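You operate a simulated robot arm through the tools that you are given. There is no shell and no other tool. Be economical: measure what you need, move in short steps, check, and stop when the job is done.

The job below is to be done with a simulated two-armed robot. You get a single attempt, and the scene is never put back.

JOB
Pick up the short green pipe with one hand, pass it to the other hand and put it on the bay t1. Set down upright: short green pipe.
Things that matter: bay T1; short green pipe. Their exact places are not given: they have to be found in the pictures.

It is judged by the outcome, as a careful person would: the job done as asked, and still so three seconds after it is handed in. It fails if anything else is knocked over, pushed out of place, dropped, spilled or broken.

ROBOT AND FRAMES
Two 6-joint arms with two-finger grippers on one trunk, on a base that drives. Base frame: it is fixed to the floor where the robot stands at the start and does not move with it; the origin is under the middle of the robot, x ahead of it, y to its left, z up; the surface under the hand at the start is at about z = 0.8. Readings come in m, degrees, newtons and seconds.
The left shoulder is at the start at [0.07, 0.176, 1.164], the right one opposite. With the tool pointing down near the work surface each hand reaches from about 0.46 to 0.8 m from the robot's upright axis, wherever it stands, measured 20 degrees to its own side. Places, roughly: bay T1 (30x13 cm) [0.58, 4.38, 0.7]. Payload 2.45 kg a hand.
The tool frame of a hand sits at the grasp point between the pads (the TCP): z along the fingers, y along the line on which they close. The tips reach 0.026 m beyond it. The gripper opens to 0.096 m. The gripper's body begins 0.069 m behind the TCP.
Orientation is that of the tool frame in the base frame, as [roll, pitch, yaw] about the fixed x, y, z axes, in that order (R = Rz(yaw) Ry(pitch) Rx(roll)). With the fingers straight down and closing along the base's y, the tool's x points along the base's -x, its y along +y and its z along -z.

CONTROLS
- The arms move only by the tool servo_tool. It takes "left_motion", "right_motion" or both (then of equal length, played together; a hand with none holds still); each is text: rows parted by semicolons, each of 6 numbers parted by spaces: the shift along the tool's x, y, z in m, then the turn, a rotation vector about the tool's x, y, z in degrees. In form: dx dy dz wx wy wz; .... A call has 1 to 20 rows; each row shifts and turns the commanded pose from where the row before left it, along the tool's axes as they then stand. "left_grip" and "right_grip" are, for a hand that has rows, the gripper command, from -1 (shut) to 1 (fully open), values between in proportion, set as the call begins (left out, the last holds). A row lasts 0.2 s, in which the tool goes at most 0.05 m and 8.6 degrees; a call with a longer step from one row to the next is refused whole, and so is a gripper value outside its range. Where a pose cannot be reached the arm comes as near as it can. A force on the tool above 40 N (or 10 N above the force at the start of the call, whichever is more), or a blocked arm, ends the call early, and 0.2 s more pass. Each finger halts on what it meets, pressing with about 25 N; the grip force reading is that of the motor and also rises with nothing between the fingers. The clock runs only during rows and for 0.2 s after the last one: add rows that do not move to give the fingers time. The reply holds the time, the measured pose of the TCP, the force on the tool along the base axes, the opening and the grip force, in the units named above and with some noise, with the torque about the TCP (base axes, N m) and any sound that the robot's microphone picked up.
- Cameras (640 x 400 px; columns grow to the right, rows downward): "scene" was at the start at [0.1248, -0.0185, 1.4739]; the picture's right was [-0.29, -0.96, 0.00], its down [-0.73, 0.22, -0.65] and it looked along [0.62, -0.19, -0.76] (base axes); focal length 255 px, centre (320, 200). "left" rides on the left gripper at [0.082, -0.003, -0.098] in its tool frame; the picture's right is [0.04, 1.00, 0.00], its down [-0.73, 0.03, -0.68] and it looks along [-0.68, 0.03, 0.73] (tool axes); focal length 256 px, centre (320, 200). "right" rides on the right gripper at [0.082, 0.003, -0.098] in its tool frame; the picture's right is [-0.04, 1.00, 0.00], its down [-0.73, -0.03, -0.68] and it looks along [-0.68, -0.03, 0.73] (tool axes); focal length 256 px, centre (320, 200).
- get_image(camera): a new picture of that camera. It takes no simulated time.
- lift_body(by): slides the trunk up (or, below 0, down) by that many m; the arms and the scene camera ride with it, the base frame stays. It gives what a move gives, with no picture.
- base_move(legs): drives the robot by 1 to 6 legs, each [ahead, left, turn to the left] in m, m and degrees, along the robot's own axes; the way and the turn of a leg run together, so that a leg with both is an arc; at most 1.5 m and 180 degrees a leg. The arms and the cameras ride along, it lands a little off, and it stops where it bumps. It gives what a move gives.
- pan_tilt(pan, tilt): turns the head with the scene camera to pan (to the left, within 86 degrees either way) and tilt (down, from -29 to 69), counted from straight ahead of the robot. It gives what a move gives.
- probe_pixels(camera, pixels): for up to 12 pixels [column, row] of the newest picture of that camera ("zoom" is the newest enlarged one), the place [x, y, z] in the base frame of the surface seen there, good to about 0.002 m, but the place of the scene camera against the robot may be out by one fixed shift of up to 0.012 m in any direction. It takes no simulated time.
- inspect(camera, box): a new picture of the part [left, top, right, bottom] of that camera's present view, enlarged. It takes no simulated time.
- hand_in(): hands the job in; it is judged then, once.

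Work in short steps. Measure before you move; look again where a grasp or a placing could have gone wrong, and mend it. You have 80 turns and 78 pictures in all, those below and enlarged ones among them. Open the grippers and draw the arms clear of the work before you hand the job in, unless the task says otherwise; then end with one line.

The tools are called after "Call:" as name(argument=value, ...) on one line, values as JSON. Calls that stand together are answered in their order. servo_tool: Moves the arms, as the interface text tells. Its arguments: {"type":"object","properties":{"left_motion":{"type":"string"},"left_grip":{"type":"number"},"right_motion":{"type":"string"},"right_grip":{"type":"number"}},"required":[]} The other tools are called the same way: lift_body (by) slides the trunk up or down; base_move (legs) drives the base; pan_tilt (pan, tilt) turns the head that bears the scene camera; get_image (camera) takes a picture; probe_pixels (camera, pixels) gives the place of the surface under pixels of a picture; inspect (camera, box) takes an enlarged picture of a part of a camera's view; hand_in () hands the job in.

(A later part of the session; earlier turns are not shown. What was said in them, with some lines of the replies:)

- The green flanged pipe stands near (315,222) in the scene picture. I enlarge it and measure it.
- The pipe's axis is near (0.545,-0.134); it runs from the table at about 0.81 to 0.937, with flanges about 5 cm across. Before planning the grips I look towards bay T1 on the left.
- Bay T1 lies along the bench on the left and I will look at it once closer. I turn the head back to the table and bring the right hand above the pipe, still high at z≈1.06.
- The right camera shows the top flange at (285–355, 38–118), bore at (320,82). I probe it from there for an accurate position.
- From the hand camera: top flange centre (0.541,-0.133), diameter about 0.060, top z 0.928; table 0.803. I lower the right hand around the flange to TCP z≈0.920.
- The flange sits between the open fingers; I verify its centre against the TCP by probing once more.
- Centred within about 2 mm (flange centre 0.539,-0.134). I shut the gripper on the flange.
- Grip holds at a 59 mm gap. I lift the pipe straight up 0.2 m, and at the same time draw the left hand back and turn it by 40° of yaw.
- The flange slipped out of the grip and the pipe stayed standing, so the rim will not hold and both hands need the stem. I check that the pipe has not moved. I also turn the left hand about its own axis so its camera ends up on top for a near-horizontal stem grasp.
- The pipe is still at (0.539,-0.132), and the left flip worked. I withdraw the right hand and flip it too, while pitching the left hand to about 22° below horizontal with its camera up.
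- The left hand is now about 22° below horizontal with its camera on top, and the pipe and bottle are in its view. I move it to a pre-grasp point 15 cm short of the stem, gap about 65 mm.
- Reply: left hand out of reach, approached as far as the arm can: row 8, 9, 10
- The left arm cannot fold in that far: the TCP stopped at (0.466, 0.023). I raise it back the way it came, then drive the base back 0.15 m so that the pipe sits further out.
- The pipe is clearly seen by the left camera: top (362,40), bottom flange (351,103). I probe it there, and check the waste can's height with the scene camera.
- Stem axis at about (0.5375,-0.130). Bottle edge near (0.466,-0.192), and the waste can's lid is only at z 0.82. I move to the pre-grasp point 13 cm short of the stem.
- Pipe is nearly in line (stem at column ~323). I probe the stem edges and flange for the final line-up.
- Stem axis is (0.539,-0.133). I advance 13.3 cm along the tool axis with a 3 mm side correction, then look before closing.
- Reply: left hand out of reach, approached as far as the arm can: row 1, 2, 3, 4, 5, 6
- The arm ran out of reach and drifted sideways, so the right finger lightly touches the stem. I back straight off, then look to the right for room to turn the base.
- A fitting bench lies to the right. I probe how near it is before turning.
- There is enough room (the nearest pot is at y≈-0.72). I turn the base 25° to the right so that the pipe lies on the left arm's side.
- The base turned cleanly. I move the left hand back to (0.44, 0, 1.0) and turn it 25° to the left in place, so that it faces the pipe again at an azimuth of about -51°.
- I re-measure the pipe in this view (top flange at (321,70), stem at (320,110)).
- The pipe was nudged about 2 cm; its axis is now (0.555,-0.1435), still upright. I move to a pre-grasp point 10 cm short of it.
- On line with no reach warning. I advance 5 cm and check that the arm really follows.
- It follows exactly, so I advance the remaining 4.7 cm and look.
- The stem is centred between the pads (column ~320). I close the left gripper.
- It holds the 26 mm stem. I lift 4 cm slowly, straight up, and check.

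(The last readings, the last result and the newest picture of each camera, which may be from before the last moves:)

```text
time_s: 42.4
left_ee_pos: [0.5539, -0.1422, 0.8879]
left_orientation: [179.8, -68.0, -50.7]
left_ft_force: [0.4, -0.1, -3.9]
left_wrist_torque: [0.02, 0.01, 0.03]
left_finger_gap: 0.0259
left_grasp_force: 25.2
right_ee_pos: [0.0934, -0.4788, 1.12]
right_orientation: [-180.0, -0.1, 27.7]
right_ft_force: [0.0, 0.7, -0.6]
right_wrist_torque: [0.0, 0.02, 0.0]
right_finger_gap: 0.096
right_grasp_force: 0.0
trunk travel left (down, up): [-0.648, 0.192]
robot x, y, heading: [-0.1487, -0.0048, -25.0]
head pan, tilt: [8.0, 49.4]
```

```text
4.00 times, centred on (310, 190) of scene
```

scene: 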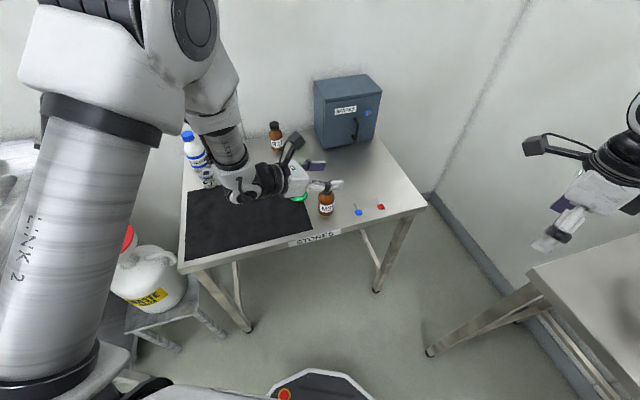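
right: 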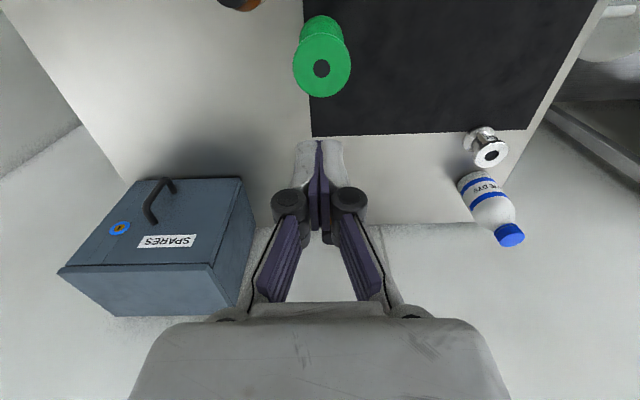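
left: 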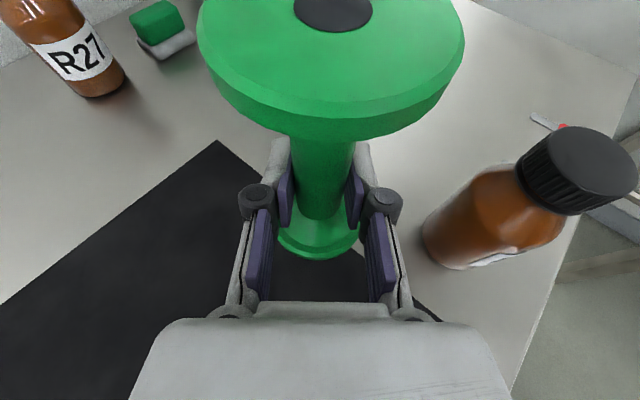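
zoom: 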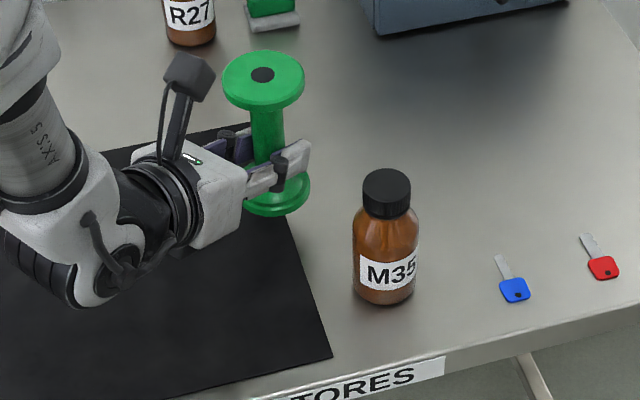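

The pipe is lifted securely: 0.4 kg, gap steady. I raise it to about 1.07, bring it in front of the robot's middle and turn the left hand to point more to the right; the right hand comes forward and pitches to horizontal, camera up.

Call:
servo_tool(left_motion="0.0278 0 -0.0112 0 0 0;0.0278 0 -0.0112 0 0 0;0.0278 0 -0.0112 0 0 0;0.0278 0 -0.0112 0 0 0;0.0278 0 -0.0112 0 0 0;0.0278 0 -0.0112 0 0 0;0.0013 0.0253 0.0032 0 0 0;0.0013 0.0253 0.0032 0 0 0;0.0013 0.0253 0.0032 0 0 0;0.0013 0.0253 0.0032 0 0 0;0.0013 0.0253 0.0032 0 0 0;0.0013 0.0253 0.0032 0 0 0;0.0013 0.0253 0.0032 0 0 0;0 0 0 -5.94 0 2.38;0 0 0 -5.94 0 2.38;0 0 0 -5.94 0 2.38;0 0 0 0 0 0", right_motion="0.025 0 0 0 0 0;0.025 0 0 0 0 0;0.025 0 0 0 0 0;0.025 0 0 0 0 0;0 0 0 0 8.2 0;0 0 0 0 8.2 0;0 0 0 0 8.2 0;0 0 0 0 8.2 0;0 0 0 0 8.2 0;0 0 0 0 8.2 0;0 0 0 0 8.2 0;0 0 0 0 8.2 0;0 0 0 0 8.2 0;0 0 0 0 8.2 0;0 0 0 0 8 0;0 0 0 0 0 0;0 0 0 0 0 0", right_grip=0.25)

Call:
get_image(camera="scene")

Call:
get_image(camera="right")

```text
time_s: 46.0
left_ee_pos: [0.4763, -0.2356, 1.0673]
left_orientation: [179.9, -68.0, -70.2]
left_ft_force: [0.4, -0.8, -4.0]
left_wrist_torque: [0.02, 0.01, 0.02]
left_finger_gap: 0.0258
left_grasp_force: 25.0
left hand out of reach, approached as far as the arm can: row 11, 12, 13
right_ee_pos: [0.1811, -0.4334, 1.1198]
right_orientation: [-49.9, -89.9, -102.4]
right_ft_force: [-1.1, -0.2, 0.0]
right_wrist_torque: [-0.01, -0.02, 0.02]
right_finger_gap: 0.0599
right_grasp_force: 0.1
trunk travel left (down, up): [-0.648, 0.192]
robot x, y, heading: [-0.1448, 0.0007, -24.9]
head pan, tilt: [8.0, 49.4]
```

```text
45 pictures are left
```

scene: 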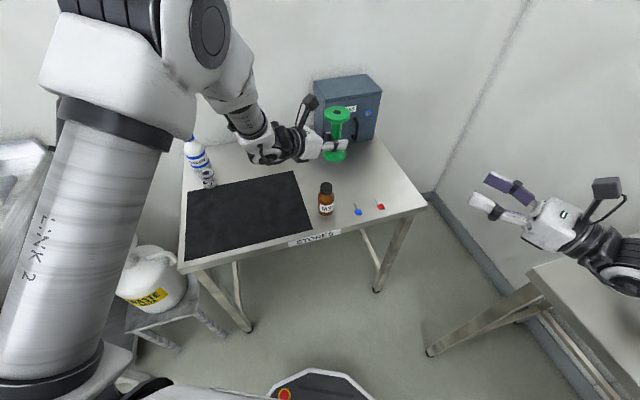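

```text
44 pictures are left
```

right: 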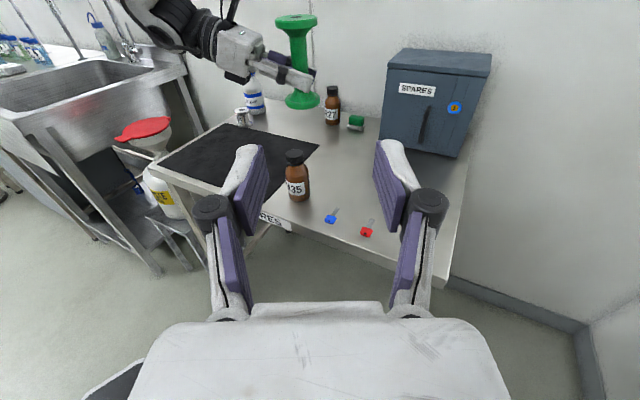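

The left hand stopped a little short, at the robot's y≈+0.05. Now that it is turned further I try shifting it another 5 cm to the robot's right.

Call:
servo_tool(left_motion="0.0044 0.0117 0.0109 0 0 0;0.0044 0.0117 0.0109 0 0 0;0.0044 0.0117 0.0109 0 0 0;0 0 0 0 0 0")

Call:
get_image(camera="right")

```text
time_s: 47.0
left_ee_pos: [0.4588, -0.2779, 1.0674]
left_orientation: [179.1, -68.3, -68.9]
left_ft_force: [-0.2, 0.0, -4.2]
left_wrist_torque: [0.06, -0.01, -0.02]
left_finger_gap: 0.0257
left_grasp_force: 25.6
right_ee_pos: [0.1833, -0.431, 1.1193]
right_orientation: [-124.6, -89.8, -27.7]
right_ft_force: [-0.1, -0.2, 0.4]
right_wrist_torque: [0.04, -0.06, -0.01]
right_finger_gap: 0.0599
right_grasp_force: 0.0
trunk travel left (down, up): [-0.648, 0.192]
robot x, y, heading: [-0.1469, -0.0008, -25.0]
head pan, tilt: [8.0, 49.4]
```

```text
43 pictures are left
```

right: 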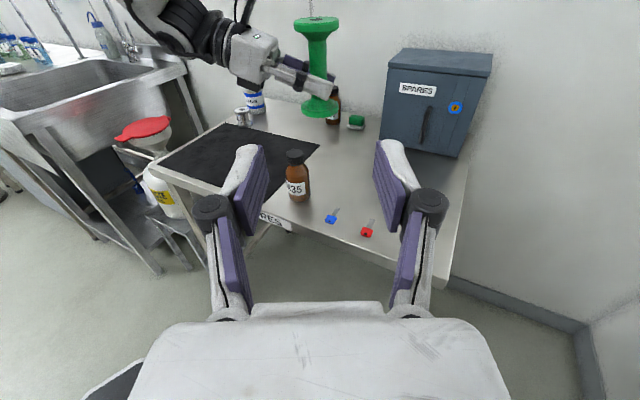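

It moved to (0.459,-0.278). The pipe shows at (317,22)–(318,105) in the right camera; I probe stem and flanges there.

Call:
probe_pixels(camera="right", pixels=[[317, 30], [317, 38], [318, 45], [318, 60], [310, 50], [325, 50], [318, 98], [320, 108], [304, 105], [335, 105], [297, 30], [335, 27]])

```text
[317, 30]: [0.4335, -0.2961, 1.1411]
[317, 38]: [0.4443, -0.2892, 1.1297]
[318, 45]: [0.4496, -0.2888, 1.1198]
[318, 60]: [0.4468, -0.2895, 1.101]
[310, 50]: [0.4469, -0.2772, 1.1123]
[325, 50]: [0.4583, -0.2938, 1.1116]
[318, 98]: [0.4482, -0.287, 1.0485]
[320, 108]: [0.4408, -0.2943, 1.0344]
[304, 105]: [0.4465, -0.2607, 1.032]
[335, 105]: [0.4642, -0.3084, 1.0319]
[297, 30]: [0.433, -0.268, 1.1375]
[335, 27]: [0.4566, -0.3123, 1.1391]
```

Stem axis at (0.459,-0.283), underside of the top flange at about z 1.133. I bring the right hand, horizontal, to 10 cm short of the stem at z≈1.114.

Call:
servo_tool(right_motion="-0.0007 -0.0004 0.0268 0 0 0;-0.0007 -0.0004 0.0268 0 0 0;-0.0007 -0.0004 0.0268 0 0 0;-0.0007 -0.0004 0.0268 0 0 0;-0.0007 -0.0004 0.0268 0 0 0;-0.0007 -0.0004 0.0268 0 0 0;-0.0007 -0.0004 0.0268 0 0 0;-0.0007 -0.0004 0.0268 0 0 0;0 0 0 0 0 0")

Call:
get_image(camera="right")

Call:
inspect(camera="scene", box=[200, 60, 520, 260])

```text
time_s: 49.0
left_ee_pos: [0.4569, -0.2779, 1.0666]
left_orientation: [179.3, -68.2, -69.2]
left_ft_force: [0.7, 0.0, -4.3]
left_wrist_torque: [-0.02, -0.03, 0.02]
left_finger_gap: 0.0256
left_grasp_force: 24.7
right_ee_pos: [0.3699, -0.3301, 1.1136]
right_orientation: [-63.8, -90.0, -88.6]
right_ft_force: [0.0, 0.5, -0.4]
right_wrist_torque: [-0.02, -0.01, 0.0]
right_finger_gap: 0.0598
right_grasp_force: 0.0
trunk travel left (down, up): [-0.648, 0.192]
robot x, y, heading: [-0.1446, -0.0011, -25.1]
head pan, tilt: [8.0, 49.4]
```

```text
42 pictures are left
```

right: 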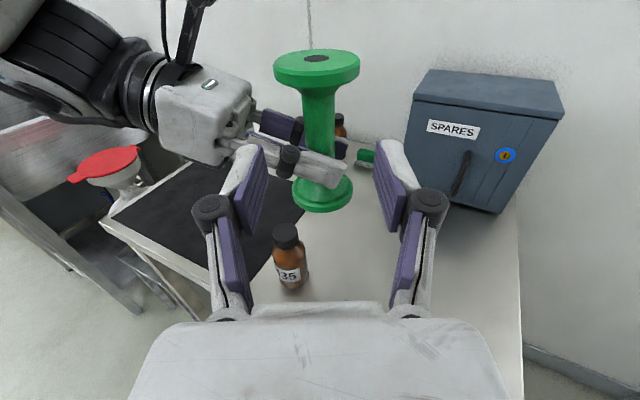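

```text
2.00 times, centred on (360, 160) of scene
```

zoom: 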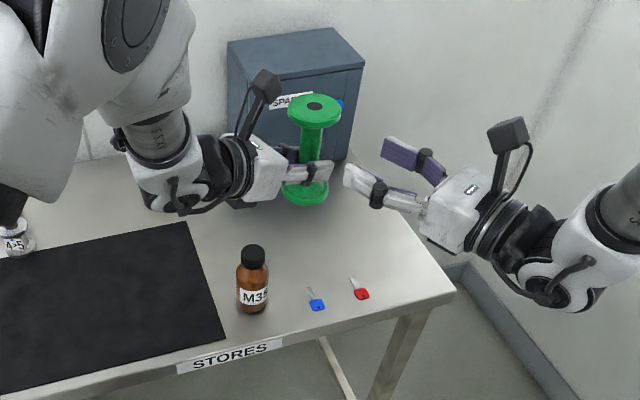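

Alignment looks good: the right fingers are above the left's. I probe the stem once more from this close view.

Call:
probe_pixels(camera="right", pixels=[[318, 95], [318, 105], [319, 120], [319, 135], [305, 110], [333, 110], [317, 86], [310, 205], [275, 70], [358, 70], [290, 158], [345, 175]])

```text
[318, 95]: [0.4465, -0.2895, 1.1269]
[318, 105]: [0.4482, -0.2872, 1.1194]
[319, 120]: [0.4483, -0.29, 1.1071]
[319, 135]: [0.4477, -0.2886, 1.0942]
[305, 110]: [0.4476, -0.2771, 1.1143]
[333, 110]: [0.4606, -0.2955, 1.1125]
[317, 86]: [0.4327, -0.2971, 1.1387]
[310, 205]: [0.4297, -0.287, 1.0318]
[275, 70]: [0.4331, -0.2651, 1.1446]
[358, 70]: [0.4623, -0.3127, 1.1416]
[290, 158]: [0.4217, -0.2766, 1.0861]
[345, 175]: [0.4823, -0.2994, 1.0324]
```

The line-up is within 1 mm. I advance 9.8 cm to bring the stem between the right fingers.

Call:
servo_tool(right_motion="0.001 0 0.02 0 0 0;0 0 0.02 0 0 0;0 0 0.02 0 0 0;0 0 0.02 0 0 0;0 0 0.018 0 0 0;0 0 0 0 0 0")

Call:
get_image(camera="right")

Call:
inspect(camera="scene", box=[260, 70, 420, 190])

```text
time_s: 50.4
left_ee_pos: [0.4576, -0.2781, 1.0662]
left_orientation: [179.4, -68.1, -69.0]
left_ft_force: [-0.3, 0.3, -4.7]
left_wrist_torque: [-0.01, 0.01, 0.01]
left_finger_gap: 0.0256
left_grasp_force: 24.8
right_ee_pos: [0.4573, -0.2832, 1.1153]
right_orientation: [99.0, -89.9, 108.8]
right_ft_force: [0.7, 0.5, -0.3]
right_wrist_torque: [-0.02, -0.01, 0.02]
right_finger_gap: 0.06
right_grasp_force: 0.1
trunk travel left (down, up): [-0.648, 0.192]
robot x, y, heading: [-0.146, -0.002, -24.9]
head pan, tilt: [8.0, 49.4]
```

```text
40 pictures are left
```

right: 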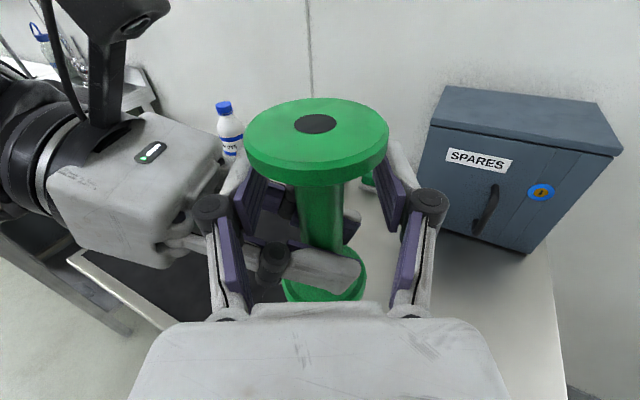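

```text
3.33 times, centred on (340, 130) of scene
```

zoom: 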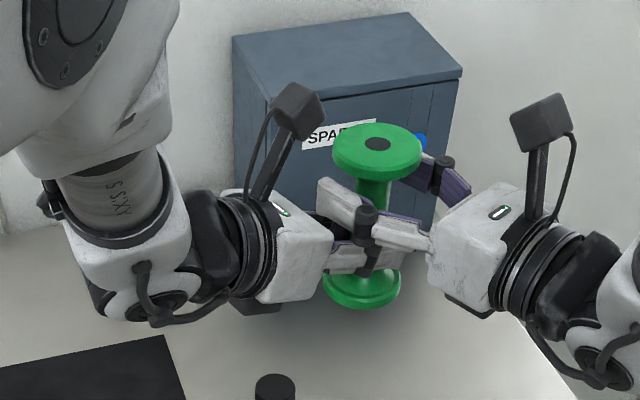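

Stem sits between the right pads, nothing touches. I close the right gripper.

Call:
servo_tool(right_motion="0 0 0 0 0 0;0 0 0 0 0 0;0 0 0 0 0 0", right_grip=-1)

```text
time_s: 51.1
left_ee_pos: [0.4588, -0.2774, 1.0674]
left_orientation: [179.2, -68.3, -69.0]
left_ft_force: [14.2, -3.7, -8.1]
left_wrist_torque: [-0.2, 0.12, -0.11]
left_finger_gap: 0.0258
left_grasp_force: 24.9
right_ee_pos: [0.4558, -0.2848, 1.1133]
right_orientation: [-120.8, -89.9, -31.6]
right_ft_force: [-14.2, 3.9, 4.9]
right_wrist_torque: [0.47, 0.52, 0.17]
right_finger_gap: 0.0258
right_grasp_force: 25.0
trunk travel left (down, up): [-0.648, 0.192]
robot x, y, heading: [-0.1472, -0.0013, -24.5]
head pan, tilt: [8.0, 49.4]
```

The right hand has the stem too (25.8 mm). I open the left hand to the same modest gap.

Call:
servo_tool(left_motion="0 0 0 0 0 0;0 0 0 0 0 0;0 0 0 0 0 0", left_grip=0.25)

Call:
inspect(camera="scene", box=[260, 70, 420, 190])

```text
time_s: 52.0
left_ee_pos: [0.4587, -0.278, 1.0675]
left_orientation: [179.3, -68.3, -69.0]
left_ft_force: [-0.2, 0.3, -0.3]
left_wrist_torque: [0.0, -0.01, 0.01]
left_finger_gap: 0.06
left_grasp_force: 0.1
right_ee_pos: [0.4576, -0.284, 1.1138]
right_orientation: [-123.2, -89.9, -29.1]
right_ft_force: [-0.4, 0.7, 0.5]
right_wrist_torque: [-0.03, -0.02, -0.02]
right_finger_gap: 0.0259
right_grasp_force: 24.5
trunk travel left (down, up): [-0.648, 0.192]
robot x, y, heading: [-0.1484, 0.0026, -24.8]
head pan, tilt: [8.0, 49.4]
```

```text
3.33 times, centred on (340, 130) of scene
```

zoom: 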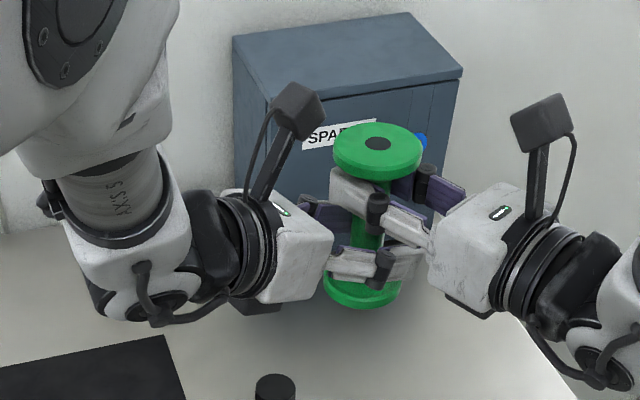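

The right hand still grips at 25.9 mm and the left is open. I withdraw the left hand 2 cm along its axis first and check the load on the right.

Call:
servo_tool(left_motion="0 0 -0.01 0 0 0;0 0 -0.01 0 0 0;0 0 0 0 0 0")

Call:
get_image(camera="right")

```text
time_s: 52.8
left_ee_pos: [0.449, -0.263, 1.0743]
left_orientation: [180.0, -68.1, -70.2]
left_ft_force: [0.4, 0.0, -0.4]
left_wrist_torque: [0.0, -0.04, -0.01]
left_finger_gap: 0.0601
left_grasp_force: 0.1
right_ee_pos: [0.456, -0.2852, 1.1142]
right_orientation: [-114.5, -89.9, -37.9]
right_ft_force: [-0.3, 0.0, -0.3]
right_wrist_torque: [-0.03, 0.01, 0.0]
right_finger_gap: 0.0256
right_grasp_force: 24.5
trunk travel left (down, up): [-0.648, 0.192]
robot x, y, heading: [-0.1479, 0.0023, -24.9]
head pan, tilt: [8.0, 49.4]
```

```text
37 pictures are left
```

right: 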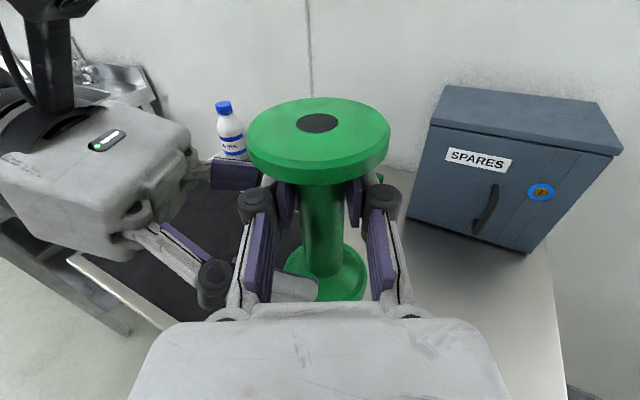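

The pipe hangs in the right hand alone, upright. I draw the left hand well back and up.

Call:
servo_tool(left_motion="0 0 -0.02 0 0 0;0 0 -0.03 0 0 0;0 0 -0.03 0 0 0;0 0 -0.03 0 0 0;0 0 -0.03 0 0 0;0.02 0 -0.03 0 0 0;0 0 0 0 0 0")

Call:
get_image(camera="scene")

```text
time_s: 54.4
left_ee_pos: [0.4001, -0.1196, 1.1569]
left_orientation: [179.8, -68.0, -69.9]
left_ft_force: [1.1, -0.5, 0.0]
left_wrist_torque: [0.01, -0.01, -0.01]
left_finger_gap: 0.0599
left_grasp_force: 0.0
right_ee_pos: [0.4583, -0.2849, 1.1128]
right_orientation: [-109.4, -89.9, -42.8]
right_ft_force: [-0.2, 0.0, -0.2]
right_wrist_torque: [0.02, 0.03, -0.04]
right_finger_gap: 0.0257
right_grasp_force: 25.5
trunk travel left (down, up): [-0.648, 0.192]
robot x, y, heading: [-0.1476, 0.0018, -25.2]
head pan, tilt: [8.0, 49.4]
```

```text
36 pictures are left
```

scene: 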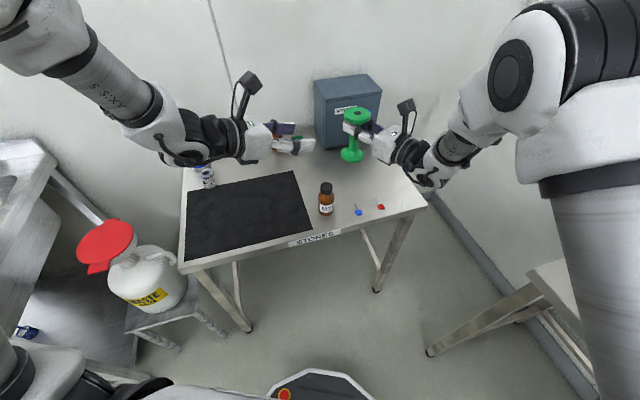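

Handover done: the right hand alone holds the pipe, and table items are undisturbed. I turn back to heading 0 and reverse 0.35 m, then look left along the bench.

Call:
base_move(legs=[[-0.15, 0, 0], [0, 0, 25], [-0.25, 0, 0]])

Call:
pan_tilt(pan=70, tilt=25)

Call:
get_image(camera="scene")

```text
time_s: 58.4
left_ee_pos: [0.0109, 0.1831, 1.1563]
left_orientation: [179.6, -68.0, -44.9]
left_ft_force: [-0.9, 0.0, -0.7]
left_wrist_torque: [-0.02, -0.01, -0.01]
left_finger_gap: 0.0601
left_grasp_force: 0.1
right_ee_pos: [0.1318, 0.0583, 1.1132]
right_orientation: [-122.4, -89.9, -5.0]
right_ft_force: [0.2, 0.2, -4.5]
right_wrist_torque: [0.0, -0.01, -0.01]
right_finger_gap: 0.0256
right_grasp_force: 25.1
trunk travel left (down, up): [-0.648, 0.192]
robot x, y, heading: [-0.5369, 0.0642, -0.0]
head pan, tilt: [8.0, 49.4]
```

```text
time_s: 59.8
left_ee_pos: [0.0111, 0.1841, 1.1573]
left_orientation: [179.9, -67.9, -45.1]
left_ft_force: [-0.4, -0.4, -0.9]
left_wrist_torque: [0.01, -0.02, 0.04]
left_finger_gap: 0.0597
left_grasp_force: 0.1
right_ee_pos: [0.133, 0.0592, 1.1143]
right_orientation: [-123.7, -89.8, -3.8]
right_ft_force: [0.1, 0.0, -4.2]
right_wrist_torque: [0.0, -0.02, -0.03]
right_finger_gap: 0.0257
right_grasp_force: 25.0
trunk travel left (down, up): [-0.648, 0.192]
robot x, y, heading: [-0.5338, 0.0651, -0.1]
head pan, tilt: [70.0, 25.0]
```

```text
35 pictures are left
```

scene: 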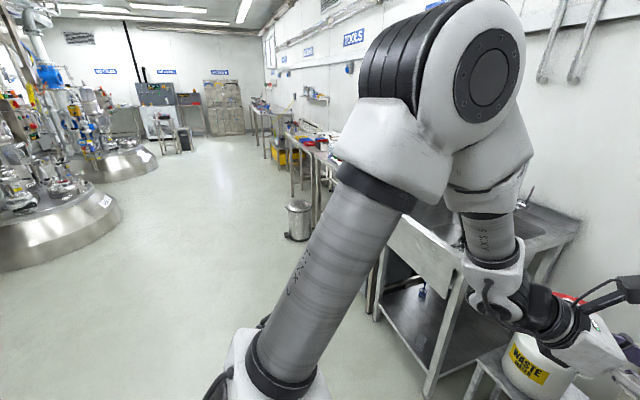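

The pipe's weight now reads on the right hand (-4.2 N). I probe the bin, the sink edge and the bench fronts for a safe lane.

Call:
probe_pixels(camera="scene", pixels=[[290, 208], [298, 235], [425, 385], [380, 300], [316, 180], [292, 160], [270, 145], [115, 200], [60, 255], [180, 148], [322, 200], [305, 150]])

```text
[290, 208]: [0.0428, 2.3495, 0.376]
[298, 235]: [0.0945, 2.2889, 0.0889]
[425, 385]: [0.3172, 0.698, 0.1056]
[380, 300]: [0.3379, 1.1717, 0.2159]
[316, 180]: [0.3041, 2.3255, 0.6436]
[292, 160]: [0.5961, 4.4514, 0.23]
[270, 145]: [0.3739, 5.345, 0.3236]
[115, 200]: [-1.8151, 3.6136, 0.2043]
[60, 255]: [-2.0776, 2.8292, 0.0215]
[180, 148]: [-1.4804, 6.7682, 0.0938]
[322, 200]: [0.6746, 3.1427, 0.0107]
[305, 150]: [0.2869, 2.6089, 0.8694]
```

Benches start at x≈0.30; the bin is at x 0–0.25, y≈2.3; reactors are beyond x≈-1.5. At x≈-0.54 the lane is clear, so I strafe left about 4 m.

Call:
base_move(legs=[[0, 1.4, 0], [0, 1.4, 0], [0, 1.2, 0]])

Call:
pan_tilt(pan=30, tilt=35)

Call:
get_image(camera="scene")

Call:
get_image(camera="left")

```text
time_s: 79.0
left_ee_pos: [-0.0328, 4.1855, 1.1573]
left_orientation: [179.8, -68.1, -43.8]
left_ft_force: [0.0, -0.4, -0.1]
left_wrist_torque: [0.02, -0.01, 0.0]
left_finger_gap: 0.06
left_grasp_force: 0.0
right_ee_pos: [0.0911, 4.0645, 1.1139]
right_orientation: [-119.8, -89.9, -6.4]
right_ft_force: [-0.5, 1.0, -4.4]
right_wrist_torque: [0.01, 0.02, 0.01]
right_finger_gap: 0.0256
right_grasp_force: 25.2
trunk travel left (down, up): [-0.648, 0.192]
robot x, y, heading: [-0.5761, 4.0536, 1.1]
head pan, tilt: [70.0, 25.0]
```

```text
time_s: 80.0
left_ee_pos: [-0.0325, 4.1855, 1.1564]
left_orientation: [179.8, -68.0, -43.8]
left_ft_force: [-0.4, 0.1, -0.7]
left_wrist_torque: [0.01, -0.01, -0.01]
left_finger_gap: 0.0601
left_grasp_force: 0.1
right_ee_pos: [0.0899, 4.0645, 1.1144]
right_orientation: [-125.5, -89.9, -0.7]
right_ft_force: [0.3, -0.7, -4.6]
right_wrist_torque: [0.01, 0.0, 0.0]
right_finger_gap: 0.0255
right_grasp_force: 24.6
trunk travel left (down, up): [-0.648, 0.192]
robot x, y, heading: [-0.5759, 4.0545, 1.2]
head pan, tilt: [30.0, 35.0]
```

```text
34 pictures are left
```

scene: 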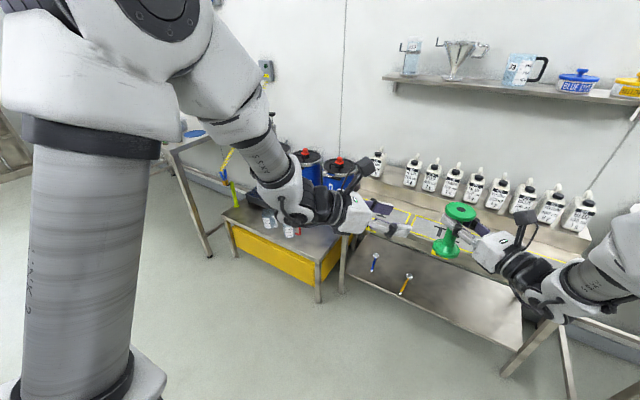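

```text
33 pictures are left
```

left: 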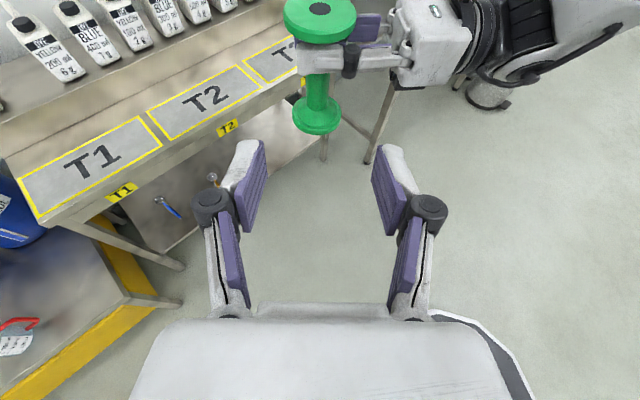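

Bays T1, T2, T3 lie along the front of the bench, T1 leftmost at (92,165) in the left camera. I probe T1's corners and neighbours.

Call:
probe_pixels(camera="left", pixels=[[20, 178], [142, 118], [160, 146], [42, 215], [92, 165], [60, 60], [145, 60], [30, 240], [150, 110], [10, 150], [205, 105], [20, 330]])

Call:
inspect(camera="left", box=[0, 0, 320, 260])

```text
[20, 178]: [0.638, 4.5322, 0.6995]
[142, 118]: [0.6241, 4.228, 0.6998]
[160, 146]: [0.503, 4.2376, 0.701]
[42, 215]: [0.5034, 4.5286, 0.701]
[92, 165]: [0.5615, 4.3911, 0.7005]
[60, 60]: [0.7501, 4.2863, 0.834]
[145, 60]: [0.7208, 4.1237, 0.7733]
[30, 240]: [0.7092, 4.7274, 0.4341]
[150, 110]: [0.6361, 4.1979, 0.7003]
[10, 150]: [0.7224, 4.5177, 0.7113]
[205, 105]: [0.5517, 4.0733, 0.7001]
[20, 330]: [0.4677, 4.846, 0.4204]
```

```text
1.54 times, centred on (160, 130) of left
```

zoom: 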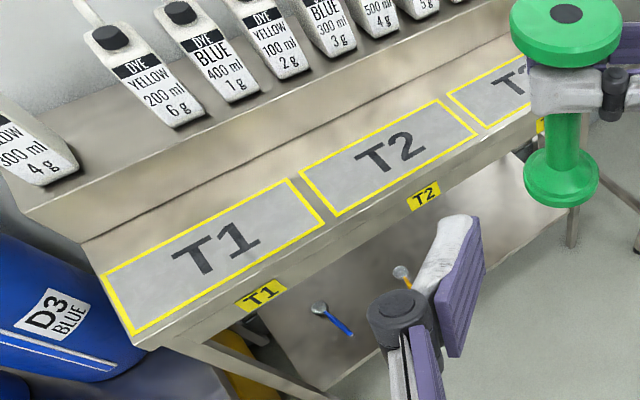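

T1 spans x 0.503–0.635, y 4.232–4.53, z 0.70, and is empty; the bottle step starts at x≈0.70. I drive so the pipe hovers over (0.565, 4.38): left 0.305 m, then ahead 0.48 m.

Call:
base_move(legs=[[0, 0.305, 0], [0.46, 0, 0]])

Call:
get_image(camera="right")

Call:
get_image(camera="left")

Call:
get_image(camera="scene")

```text
time_s: 84.5
left_ee_pos: [0.4239, 4.5073, 1.1568]
left_orientation: [179.8, -68.2, -43.6]
left_ft_force: [-0.3, -0.5, 0.4]
left_wrist_torque: [-0.01, 0.01, -0.01]
left_finger_gap: 0.0599
left_grasp_force: 0.0
right_ee_pos: [0.5481, 4.3845, 1.1134]
right_orientation: [-128.2, -89.9, 2.2]
right_ft_force: [0.2, -0.8, -3.8]
right_wrist_torque: [-0.03, -0.01, 0.02]
right_finger_gap: 0.0253
right_grasp_force: 24.9
trunk travel left (down, up): [-0.648, 0.192]
robot x, y, heading: [-0.1182, 4.3704, 1.5]
head pan, tilt: [30.0, 35.0]
```

```text
31 pictures are left
```

right: 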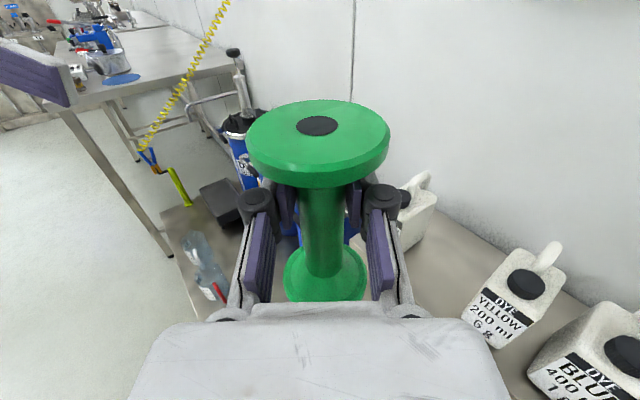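

```text
30 pictures are left
```

left: 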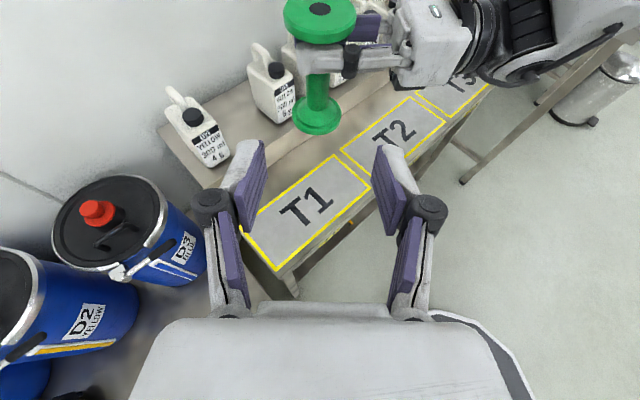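

```text
29 pictures are left
```

scene: 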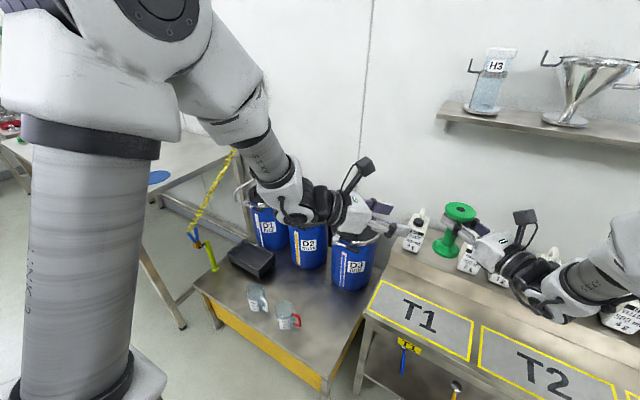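

The pipe hovers near the target. I check T1 and the pipe's bottom flange (318,118) from the left camera at this stance.

Call:
probe_pixels(camera="left", pixels=[[245, 238], [337, 157], [368, 187], [277, 268], [305, 208], [318, 132], [297, 115], [342, 115], [317, 90], [319, 38], [272, 75], [96, 210]])

Call:
probe_pixels(camera="right", pixels=[[318, 150], [255, 150], [383, 150], [322, 200], [322, 270], [322, 297], [290, 285], [358, 285], [500, 265]])

```text
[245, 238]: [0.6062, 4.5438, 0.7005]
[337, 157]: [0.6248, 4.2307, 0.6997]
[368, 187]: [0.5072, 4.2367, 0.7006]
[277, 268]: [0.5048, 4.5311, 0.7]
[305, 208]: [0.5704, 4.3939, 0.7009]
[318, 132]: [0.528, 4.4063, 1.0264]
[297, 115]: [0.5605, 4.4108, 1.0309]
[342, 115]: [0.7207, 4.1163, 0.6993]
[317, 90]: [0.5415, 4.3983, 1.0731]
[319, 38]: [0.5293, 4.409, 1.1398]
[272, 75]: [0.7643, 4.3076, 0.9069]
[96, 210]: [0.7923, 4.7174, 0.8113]
```

```text
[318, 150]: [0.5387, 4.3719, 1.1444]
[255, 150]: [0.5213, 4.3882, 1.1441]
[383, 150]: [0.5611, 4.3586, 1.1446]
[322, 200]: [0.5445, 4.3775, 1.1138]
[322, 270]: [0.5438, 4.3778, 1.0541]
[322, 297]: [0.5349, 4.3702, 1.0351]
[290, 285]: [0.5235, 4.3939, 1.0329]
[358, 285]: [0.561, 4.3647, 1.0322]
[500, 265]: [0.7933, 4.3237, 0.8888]
```

Pipe axis is (0.552,4.388), upright, bottom at z≈1.020. I shift it +16 mm in x and -6 mm in y to the bay's middle, and raise the left hand out of the way before lowering the trunk.

Call:
servo_tool(right_motion="0 0.0055 0.0015 0 0 0;0 0.0055 0.0015 0 0 0;0 0.0055 0.0015 0 0 0;0 0 0 0 0 0;0 0 0 0 0 0;0 0 0 0 0 0;0 0 0 0 0 0", left_motion="0.0278 0 -0.0212 0 0 0;0.0278 0 -0.0212 0 0 0;0.0278 0 -0.0212 0 0 0;0.0278 0 -0.0212 0 0 0;0.0278 0 -0.0212 0 0 0;0.0278 0 -0.0212 0 0 0;0 0 0 0 0 0")

Call:
lift_body(by=-0.27)

Call:
get_image(camera="right")

Call:
get_image(camera="left")

Call:
get_image(camera="scene")

```text
time_s: 86.1
left_ee_pos: [0.4599, 4.5411, 1.3083]
left_orientation: [179.8, -68.1, -43.6]
left_ft_force: [0.6, 0.7, -0.4]
left_wrist_torque: [0.0, -0.02, -0.01]
left_finger_gap: 0.06
left_grasp_force: 0.1
left hand out of reach, approached as far as the arm can: row 3, 4, 5, 6
right_ee_pos: [0.5641, 4.378, 1.1131]
right_orientation: [-125.6, -90.0, -0.4]
right_ft_force: [0.4, 0.1, -3.6]
right_wrist_torque: [0.02, 0.02, 0.01]
right_finger_gap: 0.0257
right_grasp_force: 24.9
trunk travel left (down, up): [-0.648, 0.192]
robot x, y, heading: [-0.1179, 4.3732, 1.7]
head pan, tilt: [30.0, 35.0]
```

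```text
time_s: 88.8
left_ee_pos: [0.4606, 4.5413, 1.0385]
left_orientation: [179.8, -68.1, -43.6]
left_ft_force: [-0.5, -0.3, -0.2]
left_wrist_torque: [-0.04, 0.0, 0.01]
left_finger_gap: 0.0599
left_grasp_force: 0.1
right_ee_pos: [0.5646, 4.38, 0.8435]
right_orientation: [-127.2, -89.8, 1.2]
right_ft_force: [0.4, -0.3, -4.5]
right_wrist_torque: [-0.02, 0.0, -0.01]
right_finger_gap: 0.0254
right_grasp_force: 24.9
trunk travel left (down, up): [-0.378, 0.462]
robot x, y, heading: [-0.1176, 4.3693, 1.6]
head pan, tilt: [30.0, 35.0]
```

```text
28 pictures are left
```

right: 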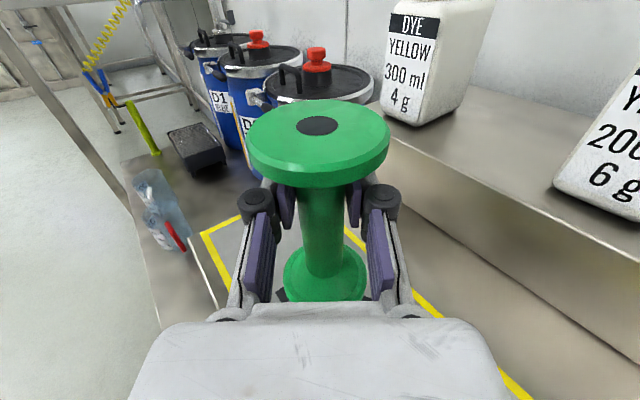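

```text
27 pictures are left
```

left: 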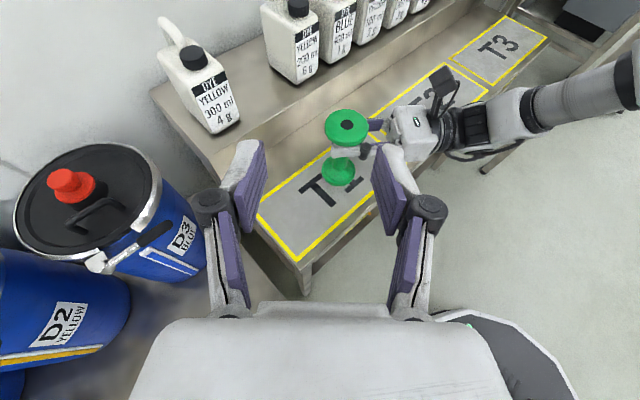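

```text
26 pictures are left
```

scene: 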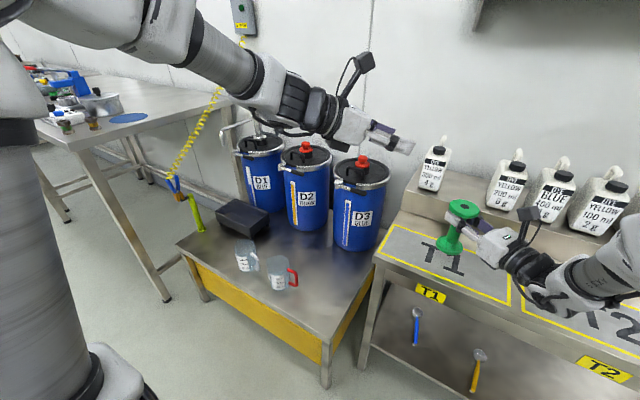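

The pipe is about 5 cm above T1. I probe pipe and surface from the left camera for the remaining gap.

Call:
probe_pixels(camera="left", pixels=[[346, 140], [328, 128], [364, 128], [337, 180], [323, 175], [350, 180], [320, 190], [346, 115]])

Call:
inspect(camera="scene", box=[400, 170, 640, 320])

```text
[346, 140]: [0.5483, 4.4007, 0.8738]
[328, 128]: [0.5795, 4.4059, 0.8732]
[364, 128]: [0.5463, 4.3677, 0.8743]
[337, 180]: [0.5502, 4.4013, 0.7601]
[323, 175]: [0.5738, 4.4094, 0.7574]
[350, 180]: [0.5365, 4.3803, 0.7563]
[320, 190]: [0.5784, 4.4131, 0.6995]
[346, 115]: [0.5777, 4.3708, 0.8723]
```

```text
2.67 times, centred on (520, 245) of scene
```

zoom: 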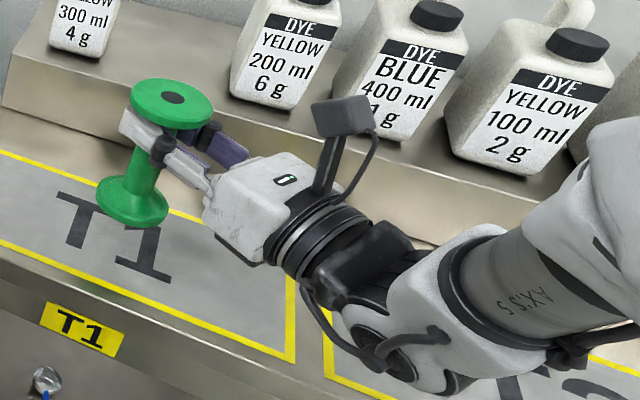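

Pipe top is at 0.873, so its bottom is at 0.748 and the gap is 48 mm. I check how low the right wrist hangs over the bench before descending.

Call:
probe_pixels(camera="zoom", pixels=[[380, 365], [430, 385], [310, 285], [350, 325], [245, 240], [450, 350], [340, 130], [500, 380]])

Call:
inspect(camera="left", box=[300, 50, 560, 220])

```text
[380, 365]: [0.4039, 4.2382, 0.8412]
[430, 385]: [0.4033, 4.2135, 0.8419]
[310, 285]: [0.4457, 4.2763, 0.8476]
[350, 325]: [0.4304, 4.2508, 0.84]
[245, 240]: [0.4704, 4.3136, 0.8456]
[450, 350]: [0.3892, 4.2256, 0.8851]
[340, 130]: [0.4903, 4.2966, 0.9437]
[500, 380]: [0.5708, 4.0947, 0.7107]
```

```text
2.35 times, centred on (430, 135) of left
```

zoom: 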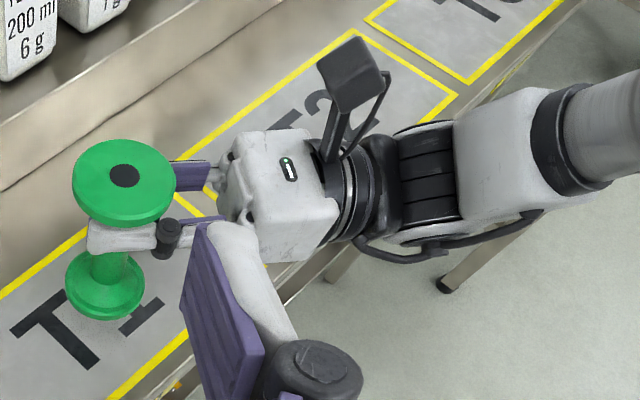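

The wrist hangs over free space in front of the edge. I lower the trunk 4 cm and then come down gently with the arm.

Call:
lift_body(by=-0.04)

Call:
servo_tool(right_motion="-0.003 0 0 0 0 0;-0.002 0 0 0 0 0;0 0 0 0 0 0")

Call:
get_image(camera="left")

```text
time_s: 89.7
left_ee_pos: [0.4594, 4.5415, 0.9977]
left_orientation: [179.8, -68.0, -43.5]
left_ft_force: [-0.3, -0.3, -0.5]
left_wrist_torque: [0.02, 0.01, -0.01]
left_finger_gap: 0.0603
left_grasp_force: 0.0
right_ee_pos: [0.5631, 4.3807, 0.8045]
right_orientation: [-123.7, -89.9, -2.2]
right_ft_force: [0.6, 0.0, -4.4]
right_wrist_torque: [-0.05, 0.04, 0.02]
right_finger_gap: 0.0254
right_grasp_force: 25.1
trunk travel left (down, up): [-0.338, 0.502]
robot x, y, heading: [-0.1195, 4.3691, 1.3]
head pan, tilt: [30.0, 35.0]
```

```text
time_s: 90.5
left_ee_pos: [0.4605, 4.5402, 0.9971]
left_orientation: [179.7, -68.1, -43.5]
left_ft_force: [-0.5, 0.4, 0.4]
left_wrist_torque: [0.02, -0.03, -0.03]
left_finger_gap: 0.0601
left_grasp_force: 0.1
right_ee_pos: [0.5634, 4.3803, 0.7986]
right_orientation: [-134.7, -89.9, 8.8]
right_ft_force: [-0.7, -0.2, -4.4]
right_wrist_torque: [-0.04, 0.01, 0.03]
right_finger_gap: 0.0252
right_grasp_force: 25.0
trunk travel left (down, up): [-0.338, 0.502]
robot x, y, heading: [-0.1138, 4.372, 1.5]
head pan, tilt: [30.0, 35.0]
```

```text
23 pictures are left
```

left: 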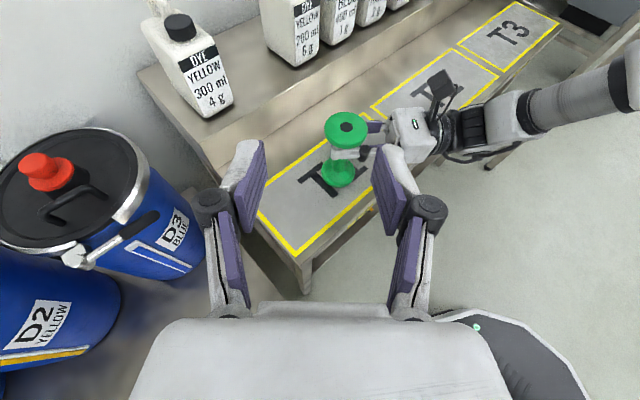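

No contact yet (still -4.4 N). I come down another 3 mm in small rows.

Call:
servo_tool(right_motion="-0.001 0 0 0 0 0;-0.001 0 0 0 0 0;-0.001 0 0 0 0 0;0 0 0 0 0 0")

Call:
probe_pixels(camera="left", pixels=[[346, 138], [330, 125], [346, 117], [338, 180]])

```text
time_s: 91.5
left_ee_pos: [0.4604, 4.5409, 0.9979]
left_orientation: [179.7, -68.2, -43.5]
left_ft_force: [-0.4, 0.0, 0.2]
left_wrist_torque: [0.02, 0.01, 0.02]
left_finger_gap: 0.0599
left_grasp_force: 0.2
right_ee_pos: [0.5655, 4.3789, 0.7965]
right_orientation: [-131.7, -89.9, 5.6]
right_ft_force: [-0.4, -0.2, -4.0]
right_wrist_torque: [-0.06, 0.01, -0.03]
right_finger_gap: 0.0255
right_grasp_force: 24.9
trunk travel left (down, up): [-0.338, 0.502]
robot x, y, heading: [-0.1167, 4.3692, 1.7]
head pan, tilt: [30.0, 35.0]
```

```text
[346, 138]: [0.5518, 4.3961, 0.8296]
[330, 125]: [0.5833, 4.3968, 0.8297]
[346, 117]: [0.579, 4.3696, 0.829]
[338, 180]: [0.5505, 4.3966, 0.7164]
```

Bottom should be about 1 mm up. I add 1 mm rows until it touches.

Call:
servo_tool(right_motion="-0.001 0 0 0 0 0;-0.001 0 0 0 0 0;0 0 0 0 0 0")

```text
time_s: 92.2
left_ee_pos: [0.4604, 4.5401, 0.9975]
left_orientation: [179.8, -68.2, -43.6]
left_ft_force: [-0.2, -0.3, 1.2]
left_wrist_torque: [0.02, -0.05, 0.02]
left_finger_gap: 0.0597
left_grasp_force: 0.0
right_ee_pos: [0.5644, 4.3797, 0.7939]
right_orientation: [-52.4, -90.0, -73.6]
right_ft_force: [0.5, -0.6, -1.4]
right_wrist_torque: [0.07, -0.2, -0.04]
right_finger_gap: 0.0253
right_grasp_force: 25.0
trunk travel left (down, up): [-0.338, 0.502]
robot x, y, heading: [-0.1171, 4.3722, 1.5]
head pan, tilt: [30.0, 35.0]
```

The load dropped to -1.4 N, so it touches. One more millimetre, then a look before release.

Call:
servo_tool(right_motion="-0.001 0 0 0 0 0;0 0 0 0 0 0")

Call:
inspect(camera="left", box=[260, 80, 440, 220])

Call:
inspect(camera="scene", box=[400, 150, 600, 310])

```text
time_s: 92.8
left_ee_pos: [0.4591, 4.5424, 0.9981]
left_orientation: [179.7, -68.2, -43.6]
left_ft_force: [-0.4, 0.3, 0.0]
left_wrist_torque: [-0.03, 0.01, -0.01]
left_finger_gap: 0.0602
left_grasp_force: 0.1
right_ee_pos: [0.5642, 4.3781, 0.7944]
right_orientation: [16.5, -89.9, -142.6]
right_ft_force: [3.9, 0.9, 7.0]
right_wrist_torque: [0.33, -0.35, -0.11]
right_finger_gap: 0.0252
right_grasp_force: 25.2
trunk travel left (down, up): [-0.338, 0.502]
robot x, y, heading: [-0.117, 4.3699, 1.5]
head pan, tilt: [30.0, 35.0]
```

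```text
2.86 times, centred on (350, 150) of left
```

zoom: 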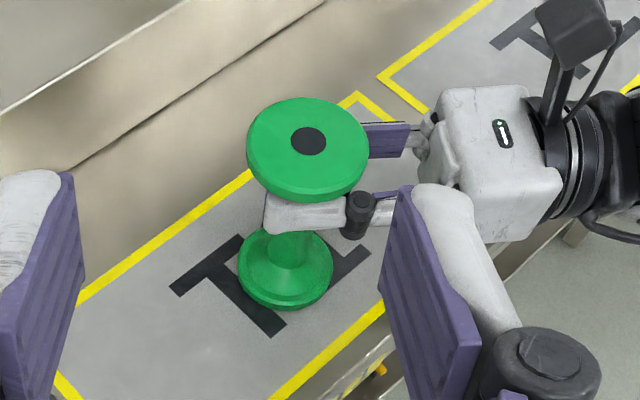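

```text
2.50 times, centred on (500, 230) of scene
```

zoom: 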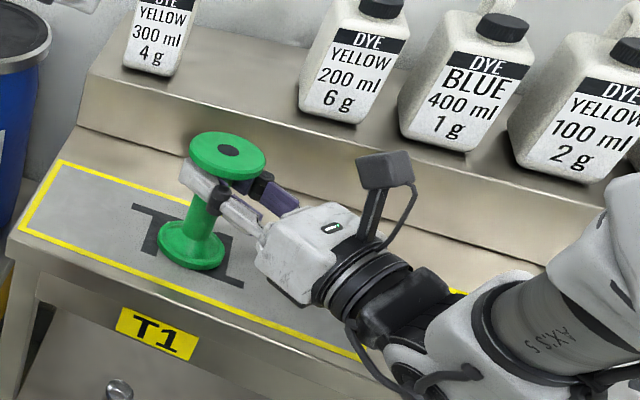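

The pipe stands flat on T1 (7 N upward). I open the right gripper to 60 mm and check.

Call:
servo_tool(right_motion="0 0 0 0 0 0;0 0 0 0 0 0;0 0 0 0 0 0", right_grip=0.25)

Call:
get_image(camera="right")

```text
time_s: 93.7
left_ee_pos: [0.4595, 4.5397, 0.9988]
left_orientation: [179.8, -68.2, -43.6]
left_ft_force: [0.4, 0.2, -0.9]
left_wrist_torque: [0.02, -0.01, -0.03]
left_finger_gap: 0.06
left_grasp_force: 0.1
right_ee_pos: [0.564, 4.3796, 0.7925]
right_orientation: [-137.4, -90.0, 11.4]
right_ft_force: [0.2, -0.4, -0.3]
right_wrist_torque: [-0.01, -0.03, -0.01]
right_finger_gap: 0.06
right_grasp_force: 0.1
trunk travel left (down, up): [-0.338, 0.502]
robot x, y, heading: [-0.1145, 4.3692, 1.2]
head pan, tilt: [30.0, 35.0]
```

```text
20 pictures are left
```

right: 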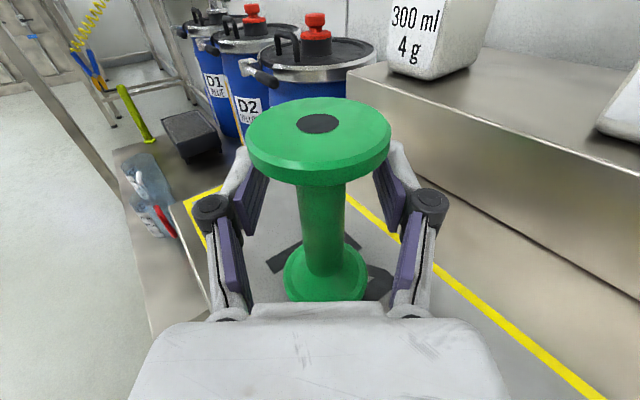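

The pipe stands freely between the open fingers. I draw the right hand straight back 12 cm along its axis.

Call:
servo_tool(right_motion="0 0 -0.015 0 0 0;0 0 -0.02 0 0 0;0 0 -0.025 0 0 0;0 0 -0.03 0 0 0;0 0 -0.03 0 0 0;0 0 0 0 0 0")

Call:
get_image(camera="right")

```text
time_s: 95.0
left_ee_pos: [0.4602, 4.5417, 0.9969]
left_orientation: [179.8, -68.2, -43.4]
left_ft_force: [-0.8, -0.7, 0.4]
left_wrist_torque: [-0.02, -0.01, -0.03]
left_finger_gap: 0.06
left_grasp_force: 0.1
right_ee_pos: [0.4944, 4.2823, 0.7926]
right_orientation: [-162.1, -89.8, 36.2]
right_ft_force: [-0.2, 0.3, 0.3]
right_wrist_torque: [0.04, 0.0, 0.0]
right_finger_gap: 0.0601
right_grasp_force: 0.0
trunk travel left (down, up): [-0.338, 0.502]
robot x, y, heading: [-0.1191, 4.3705, 1.6]
head pan, tilt: [30.0, 35.0]
```

```text
19 pictures are left
```

right: 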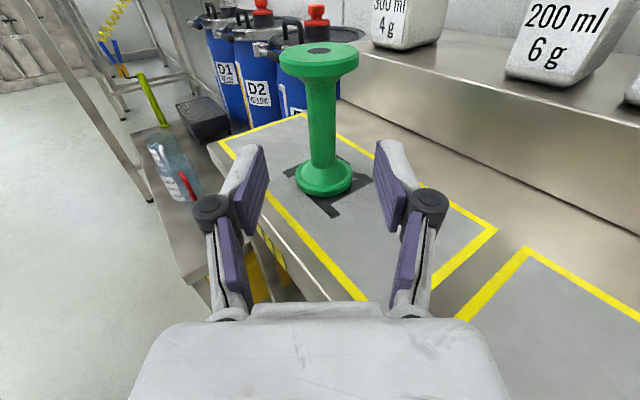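

Pipe stands upright on T1. I raise the trunk, open both grippers fully and back the base off 0.3 m to clear the work.

Call:
lift_body(by=0.2)

Call:
base_move(legs=[[-0.3, 0, 0]])

Call:
servo_tool(right_motion="0 0 0 0 0 0;0 0 0 0 0 0", left_motion="0 0 0 0 0 0;0 0 0 0 0 0", right_grip=1, left_grip=1)

Call:
get_image(camera="scene")

Call:
get_image(camera="left")

```text
time_s: 97.2
left_ee_pos: [0.4603, 4.5408, 1.1974]
left_orientation: [179.8, -68.1, -43.7]
left_ft_force: [0.2, 0.7, -0.3]
left_wrist_torque: [0.01, -0.02, -0.01]
left_finger_gap: 0.0603
left_grasp_force: 0.0
right_ee_pos: [0.4927, 4.2815, 0.9928]
right_orientation: [-130.1, -89.8, 4.0]
right_ft_force: [0.0, 0.2, 0.4]
right_wrist_torque: [0.03, 0.03, -0.05]
right_finger_gap: 0.0598
right_grasp_force: 0.1
trunk travel left (down, up): [-0.538, 0.302]
robot x, y, heading: [-0.1183, 4.3738, 1.6]
head pan, tilt: [30.0, 35.0]
```

```text
time_s: 99.3
left_ee_pos: [0.161, 4.5326, 1.198]
left_orientation: [179.8, -68.1, -43.5]
left_ft_force: [-0.2, -0.1, -0.6]
left_wrist_torque: [0.05, -0.01, 0.03]
left_finger_gap: 0.0598
left_grasp_force: 0.1
right_ee_pos: [0.1936, 4.2746, 0.9925]
right_orientation: [-128.1, -90.0, 2.0]
right_ft_force: [0.5, 0.4, -0.4]
right_wrist_torque: [0.01, 0.01, -0.01]
right_finger_gap: 0.0598
right_grasp_force: 0.1
trunk travel left (down, up): [-0.538, 0.302]
robot x, y, heading: [-0.4187, 4.3659, 1.4]
head pan, tilt: [30.0, 35.0]
```

```text
time_s: 99.9
left_ee_pos: [0.1596, 4.5339, 1.1983]
left_orientation: [179.9, -68.0, -43.6]
left_ft_force: [-0.9, -0.1, 0.5]
left_wrist_torque: [0.0, 0.0, 0.03]
left_finger_gap: 0.0957
left_grasp_force: 0.0
right_ee_pos: [0.193, 4.2751, 0.9937]
right_orientation: [-147.7, -90.0, 21.7]
right_ft_force: [-0.3, 0.5, 0.1]
right_wrist_torque: [-0.01, -0.01, -0.01]
right_finger_gap: 0.096
right_grasp_force: 0.0
trunk travel left (down, up): [-0.538, 0.302]
robot x, y, heading: [-0.4201, 4.3636, 1.5]
head pan, tilt: [30.0, 35.0]
```

```text
18 pictures are left
```

scene: 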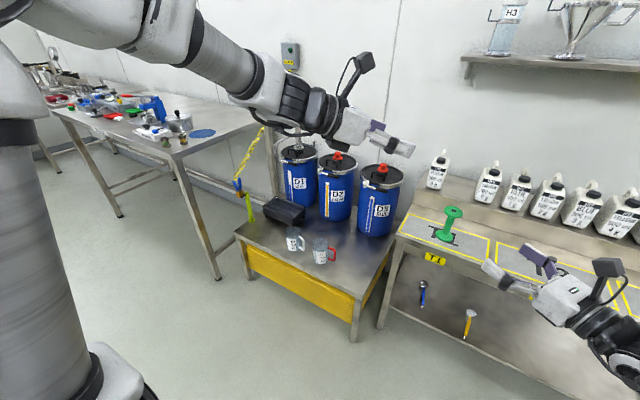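

```text
17 pictures are left
```

left: 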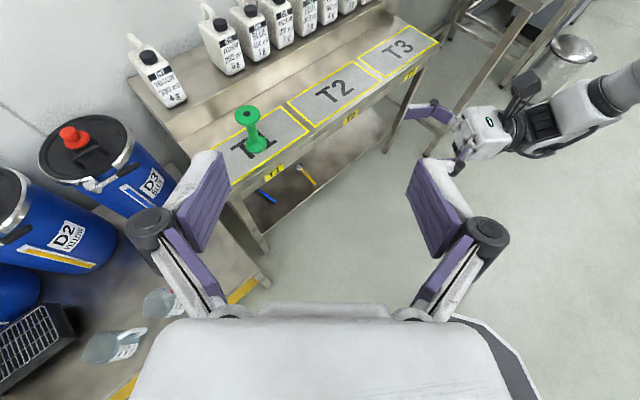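

The pipe stands upright inside bay T1 (scene (450,222)), both grippers are open and clear, and nothing else was disturbed. I hand in.

Call:
hand_in()

```text
The job is handed in.
```

The short green pipe was picked up with the left hand, passed to the right hand, and set down upright near the middle of bay T1, with both grippers open and clear; a first grasp by its rim slipped and it was nudged about 2 cm before pick-up, but it never fell and nothing else was moved.
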